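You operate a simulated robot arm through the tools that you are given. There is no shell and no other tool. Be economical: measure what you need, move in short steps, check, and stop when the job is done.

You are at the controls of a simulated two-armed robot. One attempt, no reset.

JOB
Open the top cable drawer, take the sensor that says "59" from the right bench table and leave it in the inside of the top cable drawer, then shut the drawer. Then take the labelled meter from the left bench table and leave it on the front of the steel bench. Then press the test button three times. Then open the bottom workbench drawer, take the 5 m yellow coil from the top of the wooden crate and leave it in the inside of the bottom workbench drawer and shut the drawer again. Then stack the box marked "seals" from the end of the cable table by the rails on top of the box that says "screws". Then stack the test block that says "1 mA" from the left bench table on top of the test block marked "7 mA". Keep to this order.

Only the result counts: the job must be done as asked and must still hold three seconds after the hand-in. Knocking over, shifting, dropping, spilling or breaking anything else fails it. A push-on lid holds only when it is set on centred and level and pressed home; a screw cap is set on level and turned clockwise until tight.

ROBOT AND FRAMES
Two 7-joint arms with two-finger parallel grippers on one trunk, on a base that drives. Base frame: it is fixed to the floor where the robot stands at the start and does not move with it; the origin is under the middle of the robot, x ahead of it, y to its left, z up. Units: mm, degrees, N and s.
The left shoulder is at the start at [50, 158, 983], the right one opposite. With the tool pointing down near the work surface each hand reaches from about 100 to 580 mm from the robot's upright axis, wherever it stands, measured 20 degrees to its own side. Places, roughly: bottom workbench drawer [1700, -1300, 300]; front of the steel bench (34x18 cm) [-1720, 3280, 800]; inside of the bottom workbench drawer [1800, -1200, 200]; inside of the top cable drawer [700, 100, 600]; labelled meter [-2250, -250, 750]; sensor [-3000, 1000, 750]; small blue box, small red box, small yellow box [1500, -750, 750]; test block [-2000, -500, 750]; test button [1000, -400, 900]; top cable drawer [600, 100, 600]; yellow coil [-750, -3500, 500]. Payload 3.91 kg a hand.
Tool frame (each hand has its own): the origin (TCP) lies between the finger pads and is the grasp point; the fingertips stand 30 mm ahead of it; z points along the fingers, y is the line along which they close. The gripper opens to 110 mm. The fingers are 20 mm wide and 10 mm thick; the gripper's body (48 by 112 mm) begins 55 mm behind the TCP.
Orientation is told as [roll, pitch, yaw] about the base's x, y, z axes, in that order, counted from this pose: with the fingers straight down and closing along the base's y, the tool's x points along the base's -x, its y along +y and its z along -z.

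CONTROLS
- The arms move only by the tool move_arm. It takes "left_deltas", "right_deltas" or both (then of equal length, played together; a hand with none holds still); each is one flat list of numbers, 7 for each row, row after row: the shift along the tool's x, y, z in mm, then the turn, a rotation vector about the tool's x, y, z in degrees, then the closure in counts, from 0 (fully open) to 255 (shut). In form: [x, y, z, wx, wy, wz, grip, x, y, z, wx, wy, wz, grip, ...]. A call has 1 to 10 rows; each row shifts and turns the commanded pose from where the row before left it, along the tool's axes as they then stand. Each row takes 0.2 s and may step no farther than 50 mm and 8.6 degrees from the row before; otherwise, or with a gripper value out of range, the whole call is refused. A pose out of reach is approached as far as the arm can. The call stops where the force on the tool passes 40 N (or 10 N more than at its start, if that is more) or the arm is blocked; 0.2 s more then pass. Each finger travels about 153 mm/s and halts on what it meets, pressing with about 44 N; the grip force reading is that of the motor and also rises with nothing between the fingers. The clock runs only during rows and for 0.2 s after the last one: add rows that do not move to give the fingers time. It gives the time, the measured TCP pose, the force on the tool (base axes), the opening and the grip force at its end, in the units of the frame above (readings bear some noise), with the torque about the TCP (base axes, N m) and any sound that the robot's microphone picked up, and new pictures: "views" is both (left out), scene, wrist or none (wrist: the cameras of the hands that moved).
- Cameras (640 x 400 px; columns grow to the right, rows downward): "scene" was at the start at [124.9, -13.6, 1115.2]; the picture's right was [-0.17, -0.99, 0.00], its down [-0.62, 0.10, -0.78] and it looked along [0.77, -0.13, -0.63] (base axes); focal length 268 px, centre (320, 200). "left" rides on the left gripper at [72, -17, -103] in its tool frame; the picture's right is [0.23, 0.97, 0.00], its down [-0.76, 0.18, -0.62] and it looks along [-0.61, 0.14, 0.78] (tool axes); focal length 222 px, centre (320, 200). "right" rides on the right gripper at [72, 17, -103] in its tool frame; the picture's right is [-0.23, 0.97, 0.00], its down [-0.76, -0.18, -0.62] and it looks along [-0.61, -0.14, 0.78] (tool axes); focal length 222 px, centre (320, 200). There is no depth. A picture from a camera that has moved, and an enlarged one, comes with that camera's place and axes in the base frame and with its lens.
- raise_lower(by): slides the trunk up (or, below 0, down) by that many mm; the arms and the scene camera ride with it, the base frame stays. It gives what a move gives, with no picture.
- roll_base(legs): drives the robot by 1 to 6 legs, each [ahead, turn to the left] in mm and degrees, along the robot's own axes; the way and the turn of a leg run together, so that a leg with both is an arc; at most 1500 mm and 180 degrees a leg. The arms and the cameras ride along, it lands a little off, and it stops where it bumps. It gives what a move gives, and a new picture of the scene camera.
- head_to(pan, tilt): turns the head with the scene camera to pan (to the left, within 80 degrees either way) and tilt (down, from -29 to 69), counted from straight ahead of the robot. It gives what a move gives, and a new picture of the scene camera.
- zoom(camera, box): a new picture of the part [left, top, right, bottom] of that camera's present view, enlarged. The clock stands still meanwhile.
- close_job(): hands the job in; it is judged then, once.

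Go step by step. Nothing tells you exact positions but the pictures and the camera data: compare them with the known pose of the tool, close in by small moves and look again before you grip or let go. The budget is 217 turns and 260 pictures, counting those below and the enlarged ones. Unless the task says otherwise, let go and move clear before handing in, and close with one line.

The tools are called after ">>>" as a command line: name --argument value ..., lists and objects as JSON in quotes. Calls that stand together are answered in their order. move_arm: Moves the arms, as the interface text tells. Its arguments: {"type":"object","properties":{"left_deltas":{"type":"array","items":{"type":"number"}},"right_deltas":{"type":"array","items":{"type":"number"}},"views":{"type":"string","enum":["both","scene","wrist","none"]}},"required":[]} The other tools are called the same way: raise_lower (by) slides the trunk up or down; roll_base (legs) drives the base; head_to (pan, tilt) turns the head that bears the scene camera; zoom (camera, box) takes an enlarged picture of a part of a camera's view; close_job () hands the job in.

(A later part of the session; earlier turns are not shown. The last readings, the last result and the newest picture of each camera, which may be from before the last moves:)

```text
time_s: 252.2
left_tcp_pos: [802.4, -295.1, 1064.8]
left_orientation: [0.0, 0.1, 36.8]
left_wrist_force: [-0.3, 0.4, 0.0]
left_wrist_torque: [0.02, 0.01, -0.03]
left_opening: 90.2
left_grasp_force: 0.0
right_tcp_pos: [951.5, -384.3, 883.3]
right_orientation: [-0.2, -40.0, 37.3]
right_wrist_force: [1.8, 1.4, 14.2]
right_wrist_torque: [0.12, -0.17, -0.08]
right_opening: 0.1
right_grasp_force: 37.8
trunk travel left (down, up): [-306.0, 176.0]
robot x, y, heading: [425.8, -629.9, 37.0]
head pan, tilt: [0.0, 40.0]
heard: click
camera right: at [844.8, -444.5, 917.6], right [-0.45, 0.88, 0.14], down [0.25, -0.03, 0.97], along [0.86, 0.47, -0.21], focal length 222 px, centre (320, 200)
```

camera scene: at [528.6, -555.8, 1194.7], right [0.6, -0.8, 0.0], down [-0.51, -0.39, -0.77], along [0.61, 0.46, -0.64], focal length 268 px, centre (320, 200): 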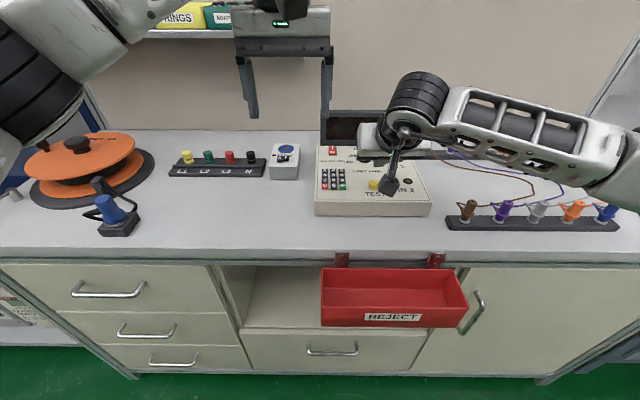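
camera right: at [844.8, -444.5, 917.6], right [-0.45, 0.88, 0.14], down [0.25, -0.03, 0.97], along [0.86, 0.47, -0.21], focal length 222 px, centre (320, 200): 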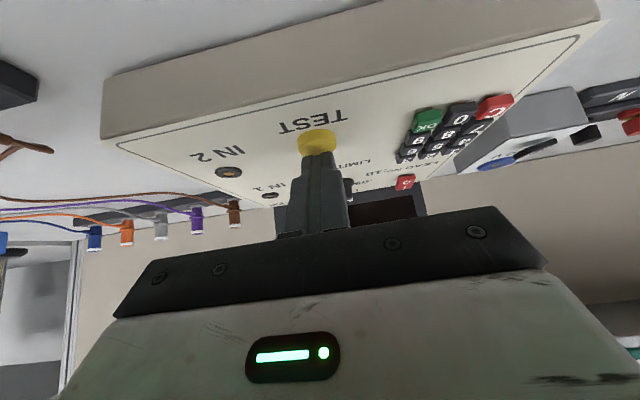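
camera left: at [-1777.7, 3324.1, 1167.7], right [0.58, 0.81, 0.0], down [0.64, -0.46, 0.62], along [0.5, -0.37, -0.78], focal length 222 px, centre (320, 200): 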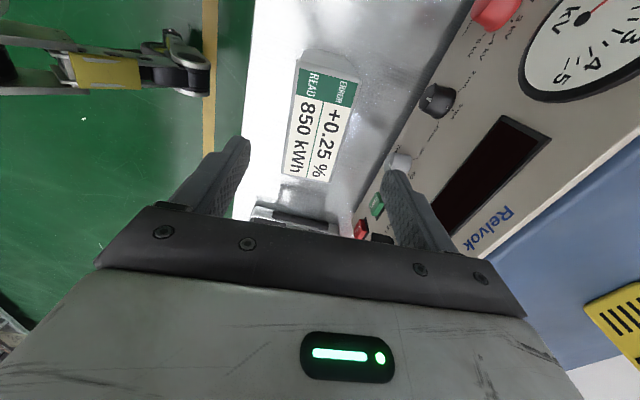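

One click. I'll release and press again.

>>> move_arm --right_deltas '[-3.8, 0, -4.6, 0, 0, 0, 255, -3.8, 0, -4.6, 0, 0, 0, 255, 0, 0, 0, 0, 0, 0, 255, 0, 0, 0, 0, 0, 0, 255]' --views "none"

>>> move_arm --right_deltas '[3.8, 0, 4.6, 0, 0, 0, 255, 3.8, 0, 4.6, 0, 0, 0, 255, 0, 0, 0, 0, 0, 0, 255]' --views "none"

```text
time_s: 253.2
left_tcp_pos: [802.8, -296.2, 1064.6]
left_orientation: [0.1, 0.2, 36.7]
left_wrist_force: [0.1, -0.7, 0.4]
left_wrist_torque: [0.0, 0.0, -0.03]
left_opening: 90.4
left_grasp_force: 0.0
right_tcp_pos: [952.1, -384.8, 892.4]
right_orientation: [-0.3, -39.4, 37.3]
right_wrist_force: [-0.3, -0.3, -0.7]
right_wrist_torque: [0.0, -0.03, 0.0]
right_opening: 0.0
right_grasp_force: 37.9
trunk travel left (down, up): [-306.0, 176.0]
robot x, y, heading: [428.8, -629.2, 37.0]
head pan, tilt: [0.0, 40.0]
```

```text
time_s: 254.0
left_tcp_pos: [803.6, -295.7, 1065.4]
left_orientation: [0.0, 0.0, 36.8]
left_wrist_force: [0.3, -0.2, -0.7]
left_wrist_torque: [0.0, 0.02, 0.01]
left_opening: 90.2
left_grasp_force: 0.0
right_tcp_pos: [952.3, -384.5, 883.5]
right_orientation: [-0.4, -39.9, 37.4]
right_wrist_force: [-0.3, -1.0, 11.2]
right_wrist_torque: [0.04, -0.11, 0.08]
right_opening: 0.2
right_grasp_force: 37.9
trunk travel left (down, up): [-306.0, 176.0]
robot x, y, heading: [428.9, -627.4, 37.1]
head pan, tilt: [0.0, 40.0]
heard: click
```

Two clicks. Now the third press, then a clear release upward.

>>> move_arm --right_deltas '[-3.8, 0, -4.6, 0, 0, 0, 255, -3.8, 0, -4.6, 0, 0, 0, 255, 0, 0, 0, 0, 0, 0, 255, 0, 0, 0, 0, 0, 0, 255]' --views "none"

>>> move_arm --right_deltas '[3.8, 0, 4.6, 0, 0, 0, 255, 3.8, 0, 4.6, 0, 0, 0, 255, 0, 0, 0, 0, 0, 0, 255]' --views "none"

>>> move_arm --right_deltas '[-12, 0, -15, 0, 0, 0, 255, -24, 0, -30, 0, 0, 0, 255, -24, 0, -30, 0, 0, 0, 255, 0, 0, -40, 0, 0, 0, 255, 0, 0, -40, 0, 0, 0, 255, 0, 0, -40, 0, 0, 0, 255]' --views "none"

```text
time_s: 255.0
left_tcp_pos: [802.6, -296.3, 1064.5]
left_orientation: [-0.1, 0.3, 36.9]
left_wrist_force: [0.6, 0.0, -0.1]
left_wrist_torque: [0.03, -0.01, -0.02]
left_opening: 90.3
left_grasp_force: 0.0
right_tcp_pos: [952.8, -385.3, 893.1]
right_orientation: [-0.3, -39.5, 37.4]
right_wrist_force: [-0.2, 0.9, -0.4]
right_wrist_torque: [0.03, -0.03, 0.01]
right_opening: 0.0
right_grasp_force: 38.0
trunk travel left (down, up): [-306.0, 176.0]
robot x, y, heading: [424.9, -631.0, 36.9]
head pan, tilt: [0.0, 40.0]
```

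```text
time_s: 255.8
left_tcp_pos: [801.5, -297.2, 1065.4]
left_orientation: [0.0, 0.2, 36.8]
left_wrist_force: [-0.2, -0.5, -0.2]
left_wrist_torque: [-0.03, 0.0, -0.01]
left_opening: 90.1
left_grasp_force: 0.1
right_tcp_pos: [952.4, -382.9, 883.7]
right_orientation: [-0.3, -40.0, 37.2]
right_wrist_force: [1.2, -3.4, 17.0]
right_wrist_torque: [0.05, -0.17, 0.21]
right_opening: 0.0
right_grasp_force: 37.5
trunk travel left (down, up): [-306.0, 176.0]
robot x, y, heading: [426.5, -629.3, 37.1]
head pan, tilt: [0.0, 40.0]
heard: click
```

```text
time_s: 257.2
left_tcp_pos: [802.2, -297.2, 1065.7]
left_orientation: [-0.1, 0.3, 36.8]
left_wrist_force: [0.7, 0.5, 0.2]
left_wrist_torque: [0.0, -0.02, 0.02]
left_opening: 90.1
left_grasp_force: 0.0
right_tcp_pos: [892.0, -431.0, 1068.8]
right_orientation: [-0.4, -39.4, 37.4]
right_wrist_force: [0.2, 0.2, -0.4]
right_wrist_torque: [-0.02, 0.0, -0.01]
right_opening: 0.1
right_grasp_force: 38.6
trunk travel left (down, up): [-306.0, 176.0]
robot x, y, heading: [427.3, -631.9, 36.9]
head pan, tilt: [0.0, 40.0]
```

Three clicks heard. I'll back off, turn the right hand's closing axis vertical and drive to the workbench for its bottom drawer.

>>> roll_base --legs '[[-350, 0], [0, -90.3], [1050, 0], [0, 90]]'

>>> move_arm --right_deltas '[0, 0, 0, 0, 0, 8.3, 0, 0, 0, 0, 0, 0, 8.3, 0, 0, 0, 0, 0, 0, 8.3, 0, 0, 0, 0, 0, 0, 8.3, 0, 0, 0, 0, 0, 0, 8.3, 0, 0, 0, 0, 0, 0, 8.3, 0, 0, 0, 0, 0, 0, 8.3, 0, 0, 0, 0, 0, 0, 8.3, 0, 0, 0, 0, 0, 0, 8.3, 0, 0, 0, 0, 0, 0, 8.3, 0]' --views "none"

>>> head_to --pan -15 --tilt 35

```text
time_s: 272.2
left_tcp_pos: [1172.6, -1379.1, 1064.3]
left_orientation: [0.0, 0.2, 35.4]
left_wrist_force: [0.1, 0.4, -0.4]
left_wrist_torque: [0.01, 0.01, 0.04]
left_opening: 90.1
left_grasp_force: 0.1
right_tcp_pos: [1257.8, -1517.6, 1069.2]
right_orientation: [-0.4, -39.5, 35.9]
right_wrist_force: [-0.8, 0.6, -0.7]
right_wrist_torque: [-0.02, 0.02, 0.01]
right_opening: 0.0
right_grasp_force: 37.8
trunk travel left (down, up): [-306.0, 176.0]
robot x, y, heading: [790.1, -1705.9, 35.6]
head pan, tilt: [0.0, 40.0]
camera scene: at [892.1, -1632.7, 1194.7], right [0.58, -0.81, 0.0], down [-0.52, -0.37, -0.77], along [0.62, 0.44, -0.64], focal length 268 px, centre (320, 200)
```

scene: 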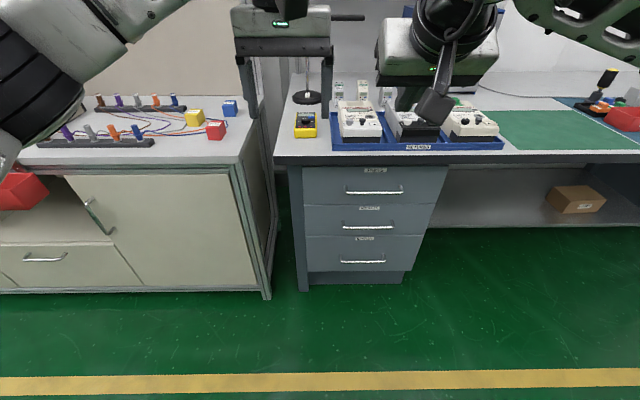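

```text
time_s: 274.4
left_tcp_pos: [1172.3, -1378.5, 1064.8]
left_orientation: [0.0, 0.2, 35.4]
left_wrist_force: [0.0, -0.6, 0.3]
left_wrist_torque: [0.02, -0.01, -0.02]
left_opening: 90.2
left_grasp_force: 0.1
right_tcp_pos: [1259.2, -1517.0, 1069.1]
right_orientation: [39.3, -4.6, -49.0]
right_wrist_force: [0.0, 0.1, 0.8]
right_wrist_torque: [0.03, 0.06, -0.02]
right_opening: 110.0
right_grasp_force: 0.1
trunk travel left (down, up): [-306.0, 176.0]
robot x, y, heading: [792.8, -1704.9, 35.3]
head pan, tilt: [0.0, 40.0]
```

```text
time_s: 275.2
left_tcp_pos: [1172.2, -1379.1, 1064.2]
left_orientation: [0.0, 0.2, 35.3]
left_wrist_force: [0.9, 0.7, 0.5]
left_wrist_torque: [-0.01, -0.01, -0.02]
left_opening: 90.5
left_grasp_force: 0.1
right_tcp_pos: [1259.4, -1517.4, 1070.2]
right_orientation: [39.1, -4.8, -48.9]
right_wrist_force: [0.5, -0.6, 0.3]
right_wrist_torque: [-0.01, -0.03, 0.0]
right_opening: 110.1
right_grasp_force: 0.1
trunk travel left (down, up): [-306.0, 176.0]
robot x, y, heading: [791.3, -1703.8, 35.5]
head pan, tilt: [-15.0, 35.0]
camera scene: at [905.4, -1651.2, 1202.2], right [0.35, -0.94, 0.0], down [-0.54, -0.2, -0.82], along [0.77, 0.29, -0.57], focal length 268 px, centre (320, 200)
```

scene: 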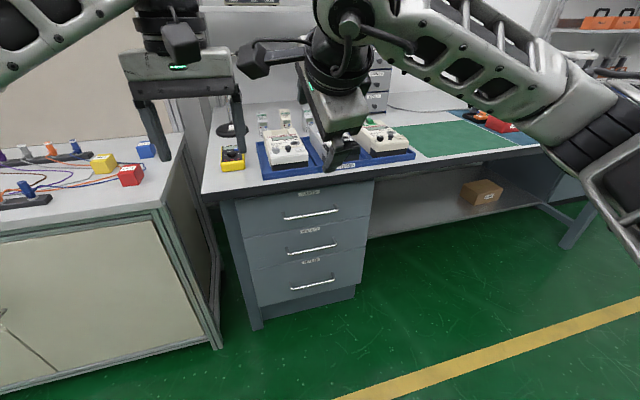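

The bottom drawer handle is near lat −2040, z≈265. I'll retract the left hand, lower the trunk and bring the right hand down in front.

>>> move_arm --left_deltas '[40, 0, 0, 0, 0, 0, 46, 40, 0, 0, 0, 0, 0, 46, 40, 0, 0, 0, 0, 0, 46, 40, 0, 0, 0, 0, 0, 46, 40, 0, 0, 0, 0, 0, 46]' --right_deltas '[0, 0, 0, 0, 0, 7.2, 0, 0, -28.6, 34.7, 0, 0, 0, 0, 0, -28.6, 34.7, 0, 0, 0, 0, 0, -28.6, 34.7, 0, 0, 0, 0, 0, -28.6, 34.7, 0, 0, 0, 0]' --views "none"

>>> raise_lower --by -300

>>> move_arm --right_deltas '[0, -28.6, 34.7, 0, 0, 0, 0, 0, -28.6, 34.7, 0, 0, 0, 0, 0, -28.6, 34.7, 0, 0, 0, 0, 0, -28.6, 34.7, 0, 0, 0, 0, 0, -28.6, 34.7, 0, 0, 0, 0]' --views "both"

```text
time_s: 276.4
left_tcp_pos: [1009.7, -1497.3, 1065.9]
left_orientation: [0.1, 0.2, 35.4]
left_wrist_force: [-0.9, -0.4, -0.2]
left_wrist_torque: [0.02, 0.03, -0.04]
left_opening: 90.2
left_grasp_force: 0.0
right_tcp_pos: [1259.0, -1517.9, 892.0]
right_orientation: [39.5, -0.1, -54.4]
right_wrist_force: [-0.1, 0.2, 0.0]
right_wrist_torque: [0.0, 0.01, 0.05]
right_opening: 110.0
right_grasp_force: 0.0
trunk travel left (down, up): [-306.0, 176.0]
robot x, y, heading: [787.8, -1701.5, 35.3]
head pan, tilt: [-15.0, 35.0]
```

```text
time_s: 279.4
left_tcp_pos: [1011.5, -1496.3, 765.4]
left_orientation: [-0.1, 0.2, 35.3]
left_wrist_force: [-0.2, -0.1, 0.4]
left_wrist_torque: [-0.03, 0.0, 0.0]
left_opening: 90.4
left_grasp_force: 0.1
right_tcp_pos: [1259.2, -1517.5, 592.4]
right_orientation: [39.5, -0.1, -54.3]
right_wrist_force: [0.4, 0.2, -0.8]
right_wrist_torque: [-0.01, -0.03, -0.01]
right_opening: 109.9
right_grasp_force: 0.0
trunk travel left (down, up): [-6.0, 476.0]
robot x, y, heading: [788.0, -1704.2, 35.3]
head pan, tilt: [-15.0, 35.0]
```

```text
time_s: 280.6
left_tcp_pos: [1011.4, -1497.2, 766.0]
left_orientation: [0.0, 0.1, 35.4]
left_wrist_force: [0.1, 0.5, -0.3]
left_wrist_torque: [0.01, -0.02, 0.01]
left_opening: 90.3
left_grasp_force: 0.1
right_tcp_pos: [1259.1, -1514.1, 369.6]
right_orientation: [39.6, -0.2, -54.3]
right_wrist_force: [0.3, -0.7, -1.1]
right_wrist_torque: [0.0, -0.04, -0.02]
right_opening: 110.0
right_grasp_force: 0.0
trunk travel left (down, up): [-6.0, 476.0]
robot x, y, heading: [791.7, -1705.4, 35.4]
head pan, tilt: [-15.0, 35.0]
camera scene: at [905.4, -1651.3, 902.3], right [0.35, -0.94, 0.0], down [-0.54, -0.2, -0.82], along [0.77, 0.29, -0.57], focal length 268 px, centre (320, 200)
camera right: at [1173.1, -1485.4, 460.3], right [0.74, 0.25, 0.62], down [0.01, -0.93, 0.37], along [0.67, -0.27, -0.69], focal length 222 px, centre (320, 200)
```

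scene: 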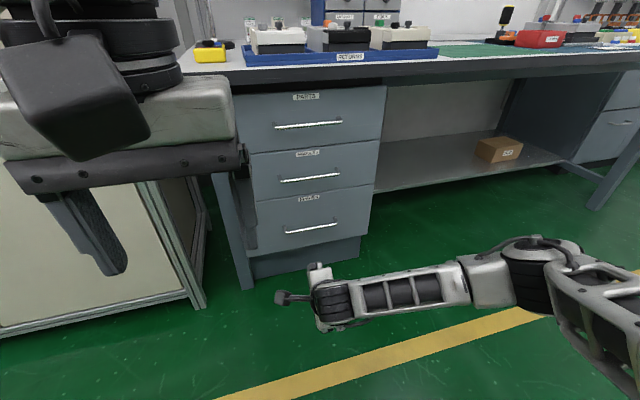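
right: 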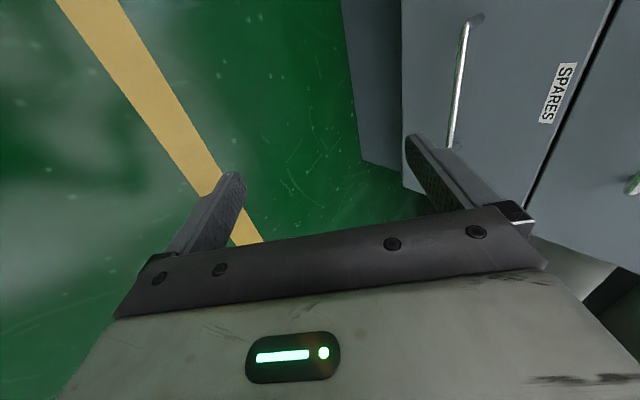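

The handle bar is at about fwd 403, z≈310 and is roughly 160 mm long. I'll square up, drive forward 225 mm and align the hand.

>>> roll_base --legs '[[0, 1.2], [225, 0]]'

>>> move_arm --right_deltas '[-30, -19, 23, 0, 0, 0, 0, -30, -19, 23, 0, 0, 0, 0, 0, 0, 0, 0, 0, 0, 0]' --views "both"

```text
time_s: 282.6
left_tcp_pos: [1183.5, -1360.6, 766.0]
left_orientation: [0.0, 0.1, 36.3]
left_wrist_force: [0.1, 0.1, -0.1]
left_wrist_torque: [0.01, 0.03, 0.04]
left_opening: 90.2
left_grasp_force: 0.0
right_tcp_pos: [1431.1, -1374.8, 369.1]
right_orientation: [39.5, 0.0, -53.3]
right_wrist_force: [-0.7, 0.2, -0.4]
right_wrist_torque: [0.0, 0.0, 0.03]
right_opening: 109.9
right_grasp_force: 0.2
trunk travel left (down, up): [-6.0, 476.0]
robot x, y, heading: [965.1, -1573.0, 36.3]
head pan, tilt: [-15.0, 35.0]
camera scene: at [1081.2, -1517.8, 902.3], right [0.37, -0.93, 0.0], down [-0.53, -0.21, -0.82], along [0.76, 0.3, -0.57], focal length 268 px, centre (320, 200)
```

scene: 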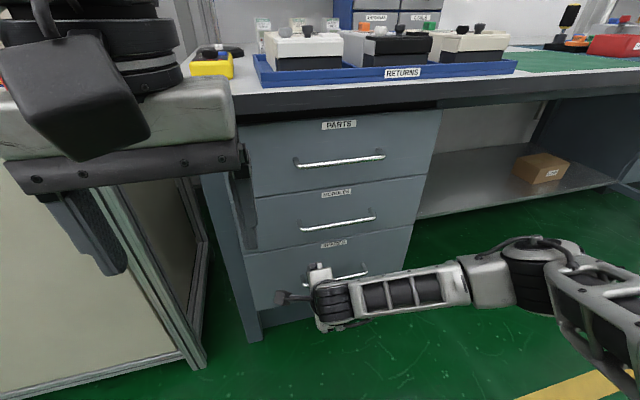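

```text
time_s: 283.4
left_tcp_pos: [1183.7, -1361.1, 765.8]
left_orientation: [0.2, 0.1, 36.3]
left_wrist_force: [-0.4, 0.1, -1.0]
left_wrist_torque: [-0.03, 0.0, 0.01]
left_opening: 90.2
left_grasp_force: 0.2
right_tcp_pos: [1459.0, -1408.7, 325.3]
right_orientation: [39.5, -0.1, -53.4]
right_wrist_force: [0.4, 0.2, 0.1]
right_wrist_torque: [0.01, 0.0, -0.01]
right_opening: 109.8
right_grasp_force: 0.0
right hand out of reach, approached as far as the arm can: row 2
trunk travel left (down, up): [-6.0, 476.0]
robot x, y, heading: [967.0, -1576.4, 36.4]
head pan, tilt: [-15.0, 35.0]
camera scene: at [1081.3, -1517.9, 902.3], right [0.37, -0.93, 0.0], down [-0.53, -0.21, -0.82], along [0.76, 0.3, -0.57], focal length 268 px, centre (320, 200)
camera right: at [1373.8, -1382.2, 416.3], right [0.74, 0.27, 0.62], down [0.03, -0.93, 0.37], along [0.67, -0.26, -0.69], focal length 222 px, centre (320, 200)
```

scene: 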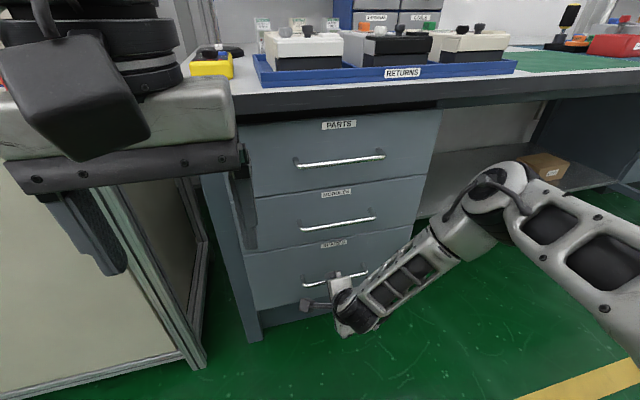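
right: 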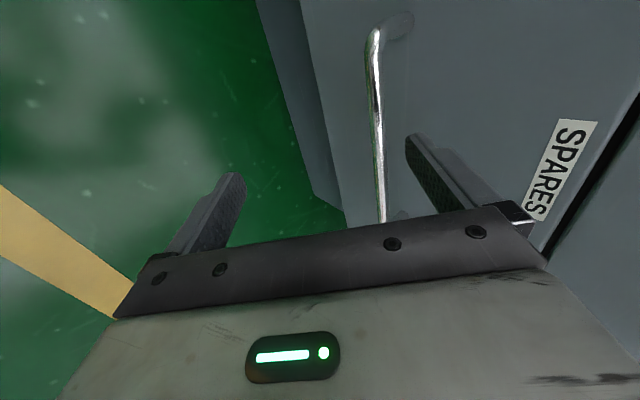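

The bar is about 54 mm ahead along the tool. I'll narrow the opening to 30 mm, align the tool axis with the bar using the base, then advance.

>>> move_arm --right_deltas '[0, 17.8, -21.6, 0, 0, 0, 185, 0, 0, 0, 0, 0, 0, 185, 0, 0, 0, 0, 0, 0, 185]' --views "none"

>>> roll_base --legs '[[36, 0]]'

>>> zoom --camera "right" --box '[0, 0, 640, 400]'

```text
time_s: 284.2
left_tcp_pos: [1184.3, -1361.5, 766.3]
left_orientation: [-0.1, 0.2, 36.4]
left_wrist_force: [0.0, 0.6, -0.6]
left_wrist_torque: [0.0, 0.0, 0.01]
left_opening: 90.2
left_grasp_force: 0.0
right_tcp_pos: [1458.8, -1410.0, 353.3]
right_orientation: [39.5, -0.1, -53.3]
right_wrist_force: [-1.1, 0.7, 0.1]
right_wrist_torque: [-0.02, -0.02, 0.0]
right_opening: 30.3
right_grasp_force: 0.0
trunk travel left (down, up): [-6.0, 476.0]
robot x, y, heading: [966.7, -1573.8, 36.4]
head pan, tilt: [-15.0, 35.0]
```

```text
time_s: 285.1
left_tcp_pos: [1211.9, -1340.0, 765.9]
left_orientation: [0.0, 0.2, 36.6]
left_wrist_force: [-0.1, 0.2, -0.9]
left_wrist_torque: [0.0, -0.01, -0.01]
left_opening: 90.5
left_grasp_force: 0.1
right_tcp_pos: [1486.6, -1388.0, 353.9]
right_orientation: [39.6, -0.2, -53.4]
right_wrist_force: [0.5, 0.4, 0.3]
right_wrist_torque: [0.02, -0.01, -0.03]
right_opening: 30.1
right_grasp_force: 0.1
trunk travel left (down, up): [-6.0, 476.0]
robot x, y, heading: [996.3, -1554.3, 36.5]
head pan, tilt: [-15.0, 35.0]
camera scene: at [1109.2, -1496.9, 902.3], right [0.37, -0.93, 0.0], down [-0.53, -0.21, -0.82], along [0.76, 0.3, -0.57], focal length 268 px, centre (320, 200)
```

scene: 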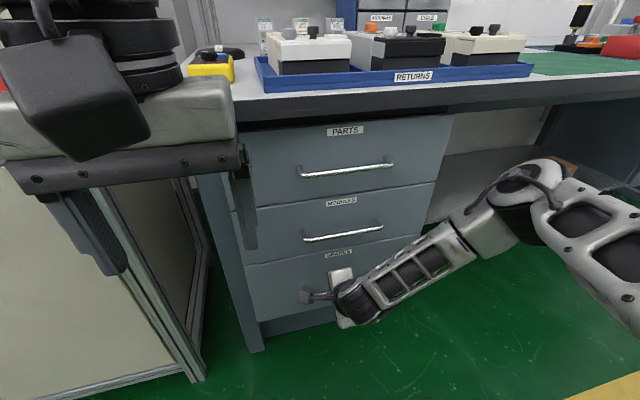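

```text
1.00 times, centred on (320, 200) of right (not enlarged: the box is as wide or as high as the picture)
camera zoom: at [1401.1, -1361.1, 445.2], right [0.74, 0.27, 0.62], down [0.03, -0.93, 0.37], along [0.67, -0.26, -0.69], focal length 222 px, centre (320, 200)
```

zoom: 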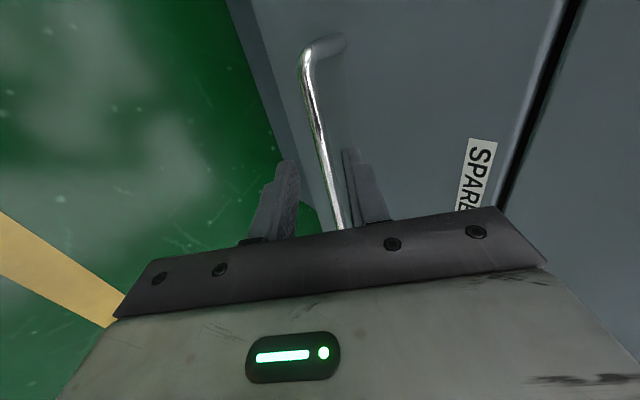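

The bar is between the fingers along the axis. I'll advance along the tool and close.

>>> move_arm --right_deltas '[0, 3, 12, 0, 0, 0, 185, 0, 0, 12, 0, 0, 0, 185, 0, 0, 10, 0, 0, 0, 185, 0, 0, 0, 0, 0, 0, 185]' --views "wrist"

```text
time_s: 286.1
left_tcp_pos: [1212.0, -1340.1, 765.5]
left_orientation: [0.0, 0.2, 36.6]
left_wrist_force: [0.4, -0.6, 1.2]
left_wrist_torque: [-0.01, 0.01, 0.0]
left_opening: 90.2
left_grasp_force: 0.1
right_tcp_pos: [1504.8, -1374.2, 329.8]
right_orientation: [39.5, -0.2, -53.3]
right_wrist_force: [0.5, 0.6, 0.0]
right_wrist_torque: [-0.02, -0.03, -0.06]
right_opening: 30.4
right_grasp_force: 0.1
trunk travel left (down, up): [-6.0, 476.0]
robot x, y, heading: [995.8, -1553.0, 36.6]
head pan, tilt: [-15.0, 35.0]
camera right: at [1419.1, -1347.1, 421.8], right [0.74, 0.27, 0.62], down [0.03, -0.93, 0.37], along [0.68, -0.26, -0.69], focal length 222 px, centre (320, 200)
```

right: 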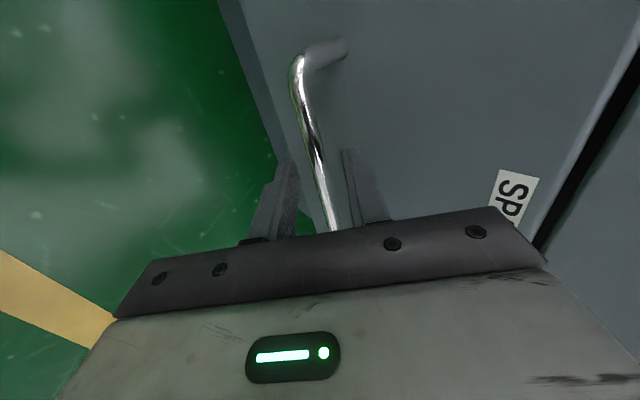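

>>> move_arm --right_deltas '[0, 0, 0, 0, 0, 0, 255, 0, 0, 0, 0, 0, 0, 255, 0, 0, 0, 0, 0, 0, 255]' --views "wrist"

```text
time_s: 286.9
left_tcp_pos: [1212.2, -1340.3, 767.6]
left_orientation: [0.0, 0.3, 36.5]
left_wrist_force: [-0.4, -0.2, -0.1]
left_wrist_torque: [0.03, 0.01, 0.0]
left_opening: 90.4
left_grasp_force: 0.1
right_tcp_pos: [1504.4, -1374.0, 331.3]
right_orientation: [39.4, -0.2, -53.2]
right_wrist_force: [-8.2, -7.0, 7.7]
right_wrist_torque: [-0.14, 0.06, -0.13]
right_opening: 0.0
right_grasp_force: 37.9
trunk travel left (down, up): [-6.0, 476.0]
robot x, y, heading: [995.7, -1552.3, 36.7]
head pan, tilt: [-15.0, 35.0]
camera right: at [1418.3, -1347.4, 422.1], right [0.74, 0.27, 0.62], down [0.03, -0.93, 0.37], along [0.67, -0.26, -0.69], focal length 222 px, centre (320, 200)
```

right: 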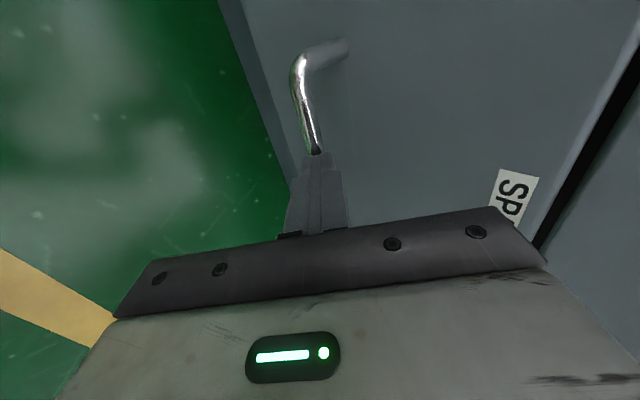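

The fingertips closed just short of the bar. I'll reopen, go about 16 mm further and close again.

>>> move_arm --right_deltas '[0, 0, -3, 0, 0, 0, 185, 0, 0, 0, 0, 0, 0, 185, 0, 0, 10, 0, 0, 0, 185, 0, 0, 10, 0, 0, 0, 185, 0, 0, 0, 0, 0, 0, 185]' --views "wrist"

>>> move_arm --right_deltas '[0, 0, 0, 0, 0, 0, 255, 0, 0, 0, 0, 0, 0, 255, 0, 0, 0, 0, 0, 0, 255]' --views "wrist"

```text
time_s: 288.1
left_tcp_pos: [1211.8, -1340.8, 766.9]
left_orientation: [-0.1, 0.1, 36.5]
left_wrist_force: [-0.9, 0.1, -0.5]
left_wrist_torque: [0.0, 0.0, 0.01]
left_opening: 90.1
left_grasp_force: 0.0
right_tcp_pos: [1514.3, -1368.7, 317.0]
right_orientation: [39.5, -0.1, -53.4]
right_wrist_force: [0.3, 0.3, -0.3]
right_wrist_torque: [-0.01, -0.02, 0.01]
right_opening: 30.3
right_grasp_force: 0.1
trunk travel left (down, up): [-6.0, 476.0]
robot x, y, heading: [994.5, -1555.7, 36.7]
head pan, tilt: [-15.0, 35.0]
camera right: at [1427.9, -1340.9, 409.2], right [0.74, 0.27, 0.62], down [0.03, -0.93, 0.37], along [0.68, -0.26, -0.69], focal length 222 px, centre (320, 200)
```

right: 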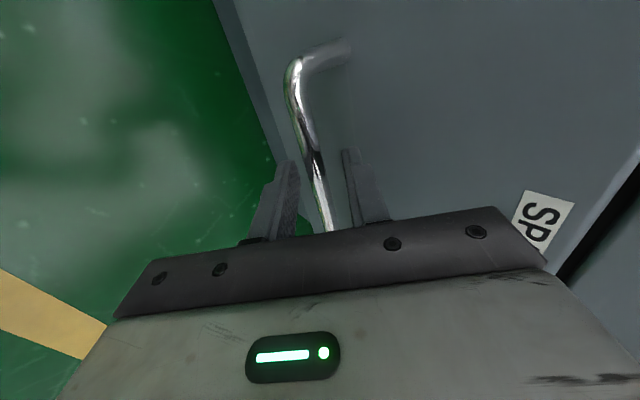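

```text
time_s: 288.9
left_tcp_pos: [1212.8, -1339.9, 767.0]
left_orientation: [0.1, 0.2, 36.5]
left_wrist_force: [-0.1, -0.1, -0.2]
left_wrist_torque: [-0.01, 0.05, -0.06]
left_opening: 90.3
left_grasp_force: 0.1
right_tcp_pos: [1512.7, -1368.6, 317.4]
right_orientation: [39.4, -0.1, -53.4]
right_wrist_force: [-3.1, -2.0, -3.1]
right_wrist_torque: [0.17, 0.24, -0.8]
right_opening: 11.7
right_grasp_force: 45.3
trunk travel left (down, up): [-6.0, 476.0]
robot x, y, heading: [995.6, -1551.3, 36.5]
head pan, tilt: [-15.0, 35.0]
camera right: at [1427.5, -1341.3, 408.8], right [0.74, 0.27, 0.62], down [0.03, -0.93, 0.37], along [0.67, -0.26, -0.69], focal length 222 px, centre (320, 200)
```

right: 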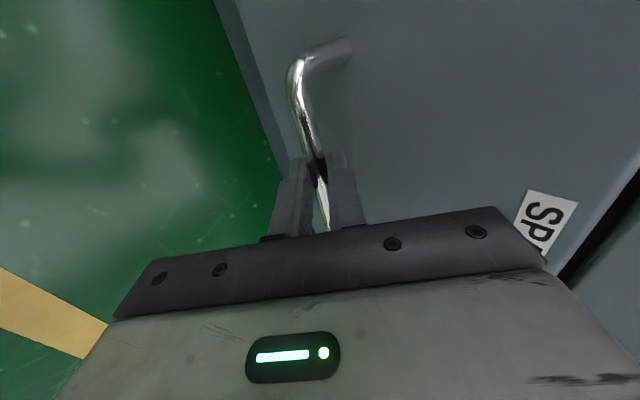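

Gripped (11.7 mm). I'll pull the drawer open.

>>> roll_base --legs '[[-300, 0]]'

```text
time_s: 291.1
left_tcp_pos: [959.2, -1526.9, 766.4]
left_orientation: [0.1, 0.3, 36.6]
left_wrist_force: [-1.1, -0.2, 0.5]
left_wrist_torque: [0.0, -0.02, -0.01]
left_opening: 89.9
left_grasp_force: 0.1
right_tcp_pos: [1268.6, -1549.3, 321.0]
right_orientation: [40.4, 0.0, -53.5]
right_wrist_force: [2.8, 4.2, -6.9]
right_wrist_torque: [0.43, 0.3, -0.21]
right_opening: 11.5
right_grasp_force: 44.9
trunk travel left (down, up): [-6.0, 476.0]
robot x, y, heading: [743.8, -1741.4, 36.6]
head pan, tilt: [-15.0, 35.0]
stopped in leg 1: the force on the tool passed its limit at 84 N (the readings are from after the stop); the commanded pose is now the measured one
camera scene: at [857.9, -1683.3, 902.3], right [0.37, -0.93, 0.0], down [-0.53, -0.21, -0.82], along [0.76, 0.3, -0.57], focal length 268 px, centre (320, 200)
```

scene: 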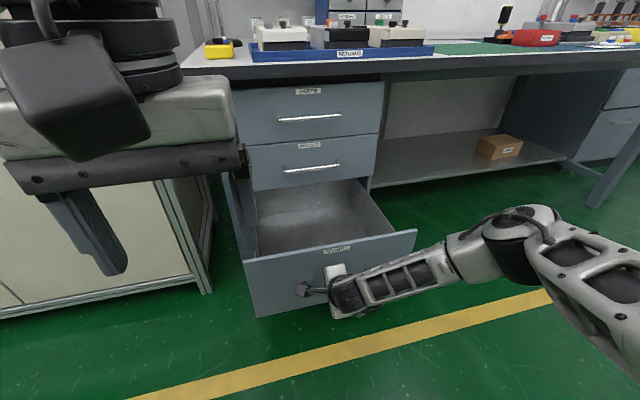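

The drawer is fully open, about 304 mm. I'll release the bar, lift the hand away and back off.

>>> move_arm --right_deltas '[0, 0, 0, 0, 0, 0, 170, 0, 0, 0, 0, 0, 0, 170, 0, 0, -20, 0, 0, 0, 170, 0, 0, -30, 0, 0, 0, 170, 0, 0, -40, 0, 0, 0, 170, 0, 0, -40, 0, 0, 0, 170]' --views "none"

>>> roll_base --legs '[[-250, 0]]'

>>> raise_lower --by 300

>>> head_to --pan 0 --tilt 25

>>> roll_base --legs '[[0, -160]]'

```text
time_s: 292.5
left_tcp_pos: [959.1, -1527.6, 766.1]
left_orientation: [0.0, 0.2, 36.5]
left_wrist_force: [0.3, -0.8, 0.7]
left_wrist_torque: [-0.01, -0.01, -0.02]
left_opening: 90.2
left_grasp_force: 0.0
right_tcp_pos: [1200.6, -1601.0, 418.3]
right_orientation: [40.6, -0.2, -53.4]
right_wrist_force: [1.0, -0.2, 0.0]
right_wrist_torque: [0.03, -0.01, 0.01]
right_opening: 36.7
right_grasp_force: 0.1
trunk travel left (down, up): [-6.0, 476.0]
robot x, y, heading: [742.2, -1738.0, 36.7]
head pan, tilt: [-15.0, 35.0]
```

```text
time_s: 294.3
left_tcp_pos: [759.7, -1675.2, 765.4]
left_orientation: [0.0, 0.2, 36.9]
left_wrist_force: [-0.1, 0.1, -0.6]
left_wrist_torque: [-0.02, 0.0, 0.01]
left_opening: 90.1
left_grasp_force: 0.0
right_tcp_pos: [999.9, -1747.9, 417.9]
right_orientation: [40.5, -0.2, -53.2]
right_wrist_force: [0.0, -0.3, -0.4]
right_wrist_torque: [-0.03, 0.03, 0.0]
right_opening: 36.7
right_grasp_force: 0.1
trunk travel left (down, up): [-6.0, 476.0]
robot x, y, heading: [543.2, -1888.2, 36.9]
head pan, tilt: [-15.0, 35.0]
camera scene: at [657.8, -1832.1, 902.3], right [0.38, -0.93, 0.0], down [-0.53, -0.22, -0.82], along [0.76, 0.31, -0.57], focal length 268 px, centre (320, 200)
```

scene: 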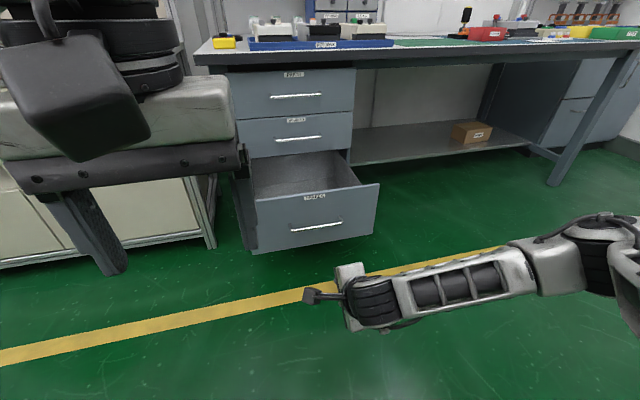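

```text
time_s: 297.3
left_tcp_pos: [759.8, -1675.4, 1066.5]
left_orientation: [0.0, 0.2, 37.0]
left_wrist_force: [0.2, -0.6, 1.1]
left_wrist_torque: [0.01, 0.05, 0.0]
left_opening: 89.9
left_grasp_force: 0.0
right_tcp_pos: [1001.5, -1747.3, 717.8]
right_orientation: [40.4, -0.1, -53.1]
right_wrist_force: [0.0, 0.1, -0.2]
right_wrist_torque: [0.02, 0.0, -0.02]
right_opening: 36.5
right_grasp_force: 0.3
trunk travel left (down, up): [-306.0, 176.0]
robot x, y, heading: [545.5, -1887.2, 36.4]
head pan, tilt: [-15.0, 35.0]
```

```text
time_s: 298.1
left_tcp_pos: [759.5, -1675.3, 1066.0]
left_orientation: [0.1, 0.2, 36.9]
left_wrist_force: [-0.4, -0.5, -0.2]
left_wrist_torque: [-0.02, -0.06, 0.0]
left_opening: 90.0
left_grasp_force: 0.1
right_tcp_pos: [1001.0, -1746.3, 718.3]
right_orientation: [40.5, -0.1, -53.2]
right_wrist_force: [1.0, 0.3, -0.6]
right_wrist_torque: [0.01, -0.01, 0.0]
right_opening: 36.4
right_grasp_force: 0.0
trunk travel left (down, up): [-306.0, 176.0]
robot x, y, heading: [544.3, -1888.7, 37.0]
head pan, tilt: [0.0, 25.0]
camera scene: at [649.8, -1809.8, 1218.0], right [0.6, -0.8, 0.0], down [-0.34, -0.25, -0.91], along [0.72, 0.55, -0.42], focal length 268 px, centre (320, 200)
```

scene: 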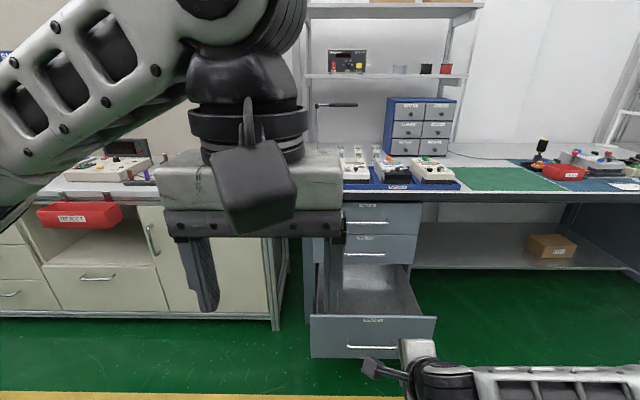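

```text
time_s: 305.1
left_tcp_pos: [412.1, -2164.3, 1065.7]
left_orientation: [0.1, 0.3, -123.7]
left_wrist_force: [0.8, -1.0, -0.3]
left_wrist_torque: [-0.02, 0.04, -0.02]
left_opening: 90.4
left_grasp_force: 0.1
right_tcp_pos: [159.9, -2176.0, 718.3]
right_orientation: [40.6, -0.1, 146.2]
right_wrist_force: [-0.2, 1.3, 0.0]
right_wrist_torque: [-0.01, 0.01, 0.0]
right_opening: 36.6
right_grasp_force: 0.1
trunk travel left (down, up): [-306.0, 176.0]
robot x, y, heading: [543.7, -1889.8, -123.8]
head pan, tilt: [0.0, 25.0]
camera scene: at [471.1, -1999.3, 1218.0], right [-0.83, 0.55, 0.0], down [0.23, 0.35, -0.91], along [-0.5, -0.75, -0.42], focal length 268 px, centre (320, 200)
```

scene: 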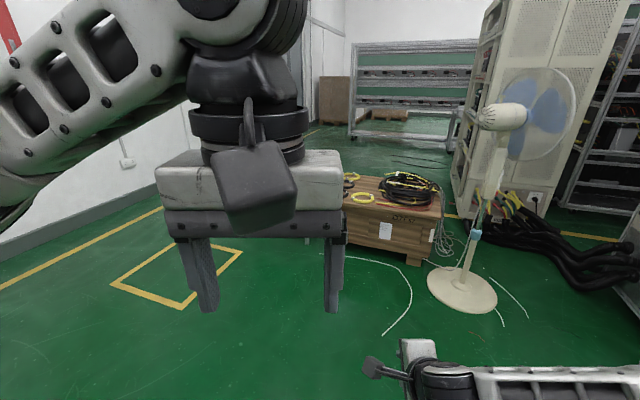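

>>> zoom --camera "scene" --box '[336, 160, 464, 240]'

```text
5.00 times, centred on (400, 200) of scene
camera zoom: at [471.1, -1999.3, 1218.0], right [-0.83, 0.55, 0.0], down [0.23, 0.35, -0.91], along [-0.5, -0.75, -0.42], focal length 1338 px, centre (-80, 200)
```

zoom: 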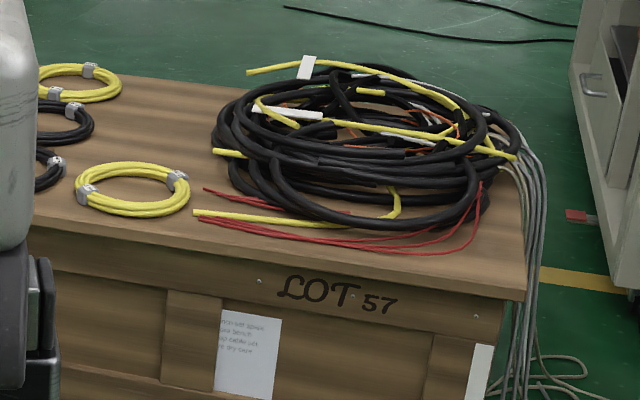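

Several coils lie on the crate, two of them yellow with tags. I'll restore the right hand to pointing down and tucked, then approach from the left side, clear of the fan.

>>> move_arm --right_deltas '[0, 0, 0, 2.61, 2.61, -7.17, 40, 0, 0, 0, 2.61, 2.61, -7.17, 40, 0, 0, 0, 2.61, 2.61, -7.17, 40, 0, 0, 0, 2.61, 2.61, -7.17, 40, 0, 0, 0, 2.61, 2.61, -7.17, 40, 0, 0, 0, 2.61, 2.61, -7.17, 40]' --views "none"

>>> move_arm --right_deltas '[0, 0, 0, 2.61, 2.61, -7.17, 40, 0, 0, 0, 2.61, 2.61, -7.17, 40, 0, 0, 0, 2.61, 2.61, -7.17, 40, 0, 0, 0, 2.61, 2.61, -7.17, 40, 0, 0, 0, 2.61, 2.61, -7.17, 40, 0, 0, 0, 2.61, 2.61, -7.17, 40, 30, 0, -40, 0, 0, 0, 40, 30, 0, -40, 0, 0, 0, 40, 30, 0, -40, 0, 0, 0, 40]' --views "none"

>>> roll_base --legs '[[0, 6], [1200, 0], [0, -30]]'

```text
time_s: 306.4
left_tcp_pos: [412.5, -2164.3, 1066.8]
left_orientation: [-0.1, 0.1, -123.7]
left_wrist_force: [0.0, 0.3, -0.5]
left_wrist_torque: [0.01, -0.02, -0.02]
left_opening: 90.3
left_grasp_force: 0.1
right_tcp_pos: [160.9, -2176.7, 717.4]
right_orientation: [20.2, -8.7, -168.6]
right_wrist_force: [-0.1, 1.1, 0.0]
right_wrist_torque: [-0.02, 0.01, -0.04]
right_opening: 92.8
right_grasp_force: 0.1
trunk travel left (down, up): [-306.0, 176.0]
robot x, y, heading: [540.6, -1890.1, -123.4]
head pan, tilt: [0.0, 25.0]
```

```text
time_s: 308.4
left_tcp_pos: [411.7, -2163.6, 1065.5]
left_orientation: [0.0, 0.2, -123.7]
left_wrist_force: [0.2, -0.2, -0.2]
left_wrist_torque: [0.0, 0.0, -0.01]
left_opening: 90.1
left_grasp_force: 0.1
right_tcp_pos: [212.1, -2100.5, 833.5]
right_orientation: [-0.2, -0.6, -123.6]
right_wrist_force: [0.2, 0.0, 0.3]
right_wrist_torque: [0.02, 0.0, -0.02]
right_opening: 92.9
right_grasp_force: 0.0
trunk travel left (down, up): [-306.0, 176.0]
robot x, y, heading: [542.1, -1889.1, -123.5]
head pan, tilt: [0.0, 25.0]
```

```text
time_s: 316.5
left_tcp_pos: [-237.3, -3137.4, 1066.6]
left_orientation: [0.1, 0.2, -147.9]
left_wrist_force: [0.5, -0.3, 0.8]
left_wrist_torque: [-0.01, 0.01, -0.02]
left_opening: 90.3
left_grasp_force: 0.0
right_tcp_pos: [-394.7, -2997.1, 833.7]
right_orientation: [-0.1, -0.5, -147.8]
right_wrist_force: [-0.2, -0.7, 0.2]
right_wrist_torque: [-0.01, 0.0, 0.01]
right_opening: 92.7
right_grasp_force: 0.1
trunk travel left (down, up): [-306.0, 176.0]
robot x, y, heading: [-5.0, -2940.3, -148.0]
head pan, tilt: [0.0, 25.0]
camera scene: at [-116.6, -3011.2, 1218.0], right [-0.53, 0.85, 0.0], down [0.36, 0.23, -0.91], along [-0.77, -0.48, -0.42], focal length 268 px, centre (320, 200)
```

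scene: 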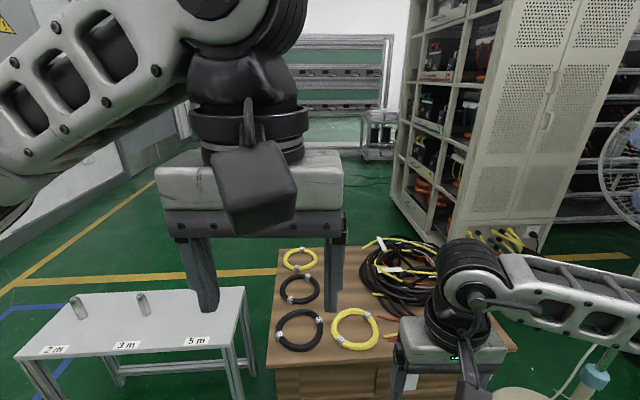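

>>> head_to --pan 0 --tilt 45

>>> zoom --camera "scene" --box '[260, 150, 420, 270]'

```text
time_s: 317.3
left_tcp_pos: [-237.3, -3137.9, 1065.4]
left_orientation: [0.0, 0.2, -147.9]
left_wrist_force: [-0.7, -0.2, 0.9]
left_wrist_torque: [0.01, -0.01, 0.02]
left_opening: 90.1
left_grasp_force: 0.1
right_tcp_pos: [-394.9, -2999.1, 834.4]
right_orientation: [-0.1, -0.5, -147.8]
right_wrist_force: [-0.2, 0.2, 0.8]
right_wrist_torque: [-0.02, -0.01, 0.02]
right_opening: 93.0
right_grasp_force: 0.1
trunk travel left (down, up): [-306.0, 176.0]
robot x, y, heading: [-7.4, -2941.3, -147.8]
head pan, tilt: [0.0, 45.0]
camera scene: at [-107.4, -3005.6, 1187.5], right [-0.53, 0.85, 0.0], down [0.6, 0.38, -0.71], along [-0.6, -0.38, -0.71], focal length 268 px, centre (320, 200)
```

scene: 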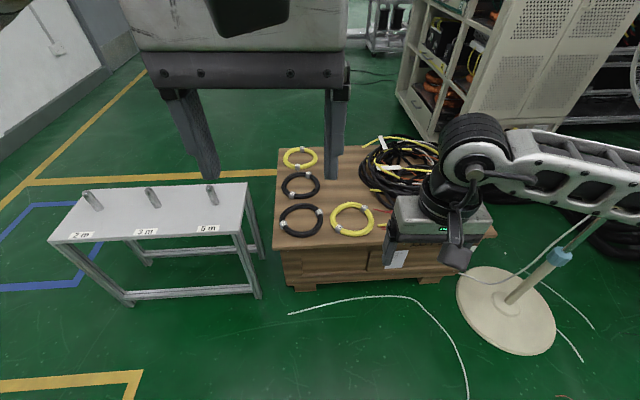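

```text
3.33 times, centred on (340, 210) of scene
camera zoom: at [-107.4, -3005.6, 1187.5], right [-0.53, 0.85, 0.0], down [0.6, 0.38, -0.71], along [-0.6, -0.38, -0.71], focal length 892 px, centre (253, 167)
```

zoom: 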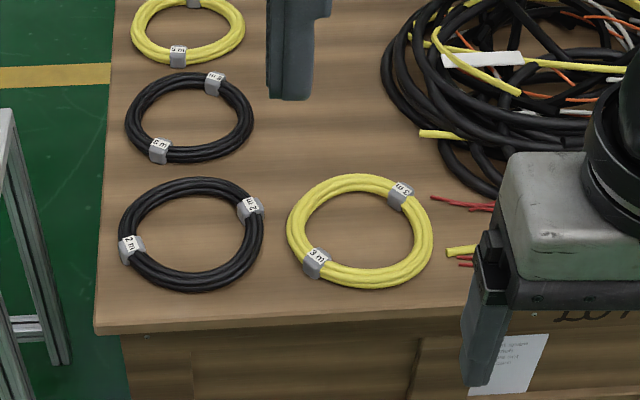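

>>> zoom --camera "scene" --box '[284, 143, 324, 173]'

>>> zoom --camera "scene" --box '[325, 195, 385, 240]'

```text
13.33 times, centred on (304, 158) of scene
camera zoom: at [-107.4, -3005.6, 1187.5], right [-0.53, 0.85, 0.0], down [0.6, 0.38, -0.71], along [-0.6, -0.38, -0.71], focal length 3567 px, centre (533, 760)
```

zoom: 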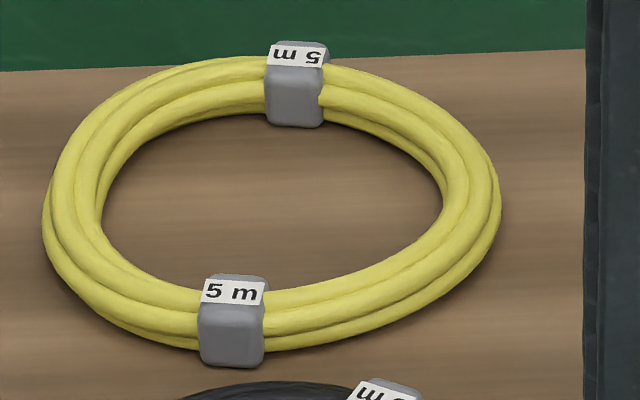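

```text
8.89 times, centred on (355, 218) of scene
camera zoom: at [-107.4, -3005.6, 1187.5], right [-0.53, 0.85, 0.0], down [0.6, 0.38, -0.71], along [-0.6, -0.38, -0.71], focal length 2378 px, centre (9, 44)
```

zoom: 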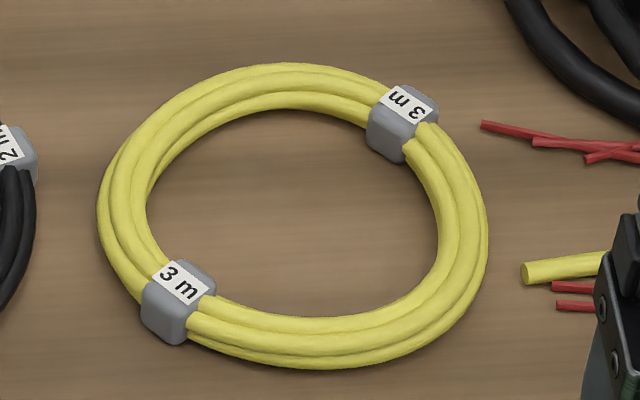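

The back-left yellow coil is the "5 m" one, at about [-967, -3666, 415]. It is best reached from the crate's far side, so I'll drive around the left end of the stand.

>>> roll_base --legs '[[0, 84.6], [1450, 0], [0, -80.3]]'

```text
time_s: 331.5
left_tcp_pos: [433.4, -4445.0, 1066.7]
left_orientation: [0.0, 0.3, -143.0]
left_wrist_force: [-1.0, -0.1, -0.5]
left_wrist_torque: [-0.02, -0.04, 0.0]
left_opening: 90.0
left_grasp_force: 0.0
right_tcp_pos: [266.5, -4320.0, 834.0]
right_orientation: [0.0, -0.5, -142.9]
right_wrist_force: [0.3, 0.3, 0.2]
right_wrist_torque: [0.0, 0.01, -0.02]
right_opening: 92.7
right_grasp_force: 0.1
trunk travel left (down, up): [-306.0, 176.0]
robot x, y, heading: [649.3, -4229.9, -143.0]
head pan, tilt: [0.0, 45.0]
camera scene: at [552.7, -4302.8, 1187.4], right [-0.6, 0.8, 0.0], down [0.56, 0.43, -0.71], along [-0.56, -0.43, -0.71], focal length 268 px, centre (320, 200)
```

scene: 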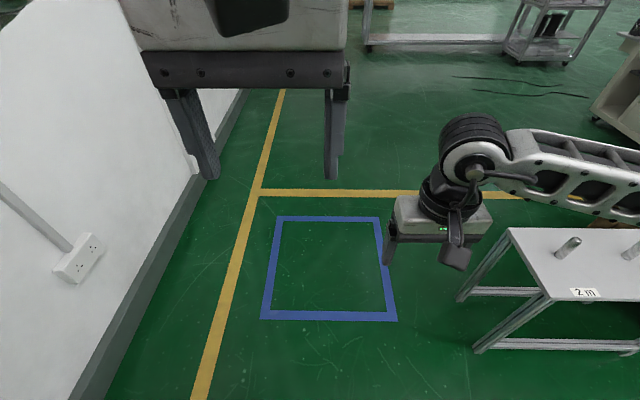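

>>> roll_base --legs '[[1450, 0], [0, -90.4], [1400, 0], [0, -90]]'

```text
time_s: 352.8
left_tcp_pos: [-1141.3, -3793.3, 1066.6]
left_orientation: [-0.1, 0.1, 39.3]
left_wrist_force: [0.4, -0.2, 1.2]
left_wrist_torque: [0.01, 0.01, 0.0]
left_opening: 90.2
left_grasp_force: 0.1
right_tcp_pos: [-969.1, -3912.2, 834.1]
right_orientation: [-0.2, -0.6, 39.2]
right_wrist_force: [-0.1, 0.0, 0.5]
right_wrist_torque: [0.01, -0.03, 0.02]
right_opening: 92.7
right_grasp_force: 0.1
trunk travel left (down, up): [-306.0, 176.0]
robot x, y, heading: [-1349.2, -4016.1, 39.1]
head pan, tilt: [0.0, 45.0]
camera scene: at [-1252.9, -3939.5, 1187.4], right [0.63, -0.77, 0.0], down [-0.55, -0.45, -0.71], along [0.55, 0.45, -0.71], focal length 268 px, centre (320, 200)
```

scene: 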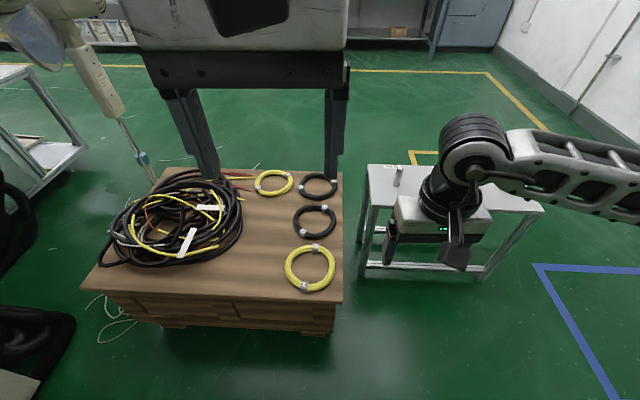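

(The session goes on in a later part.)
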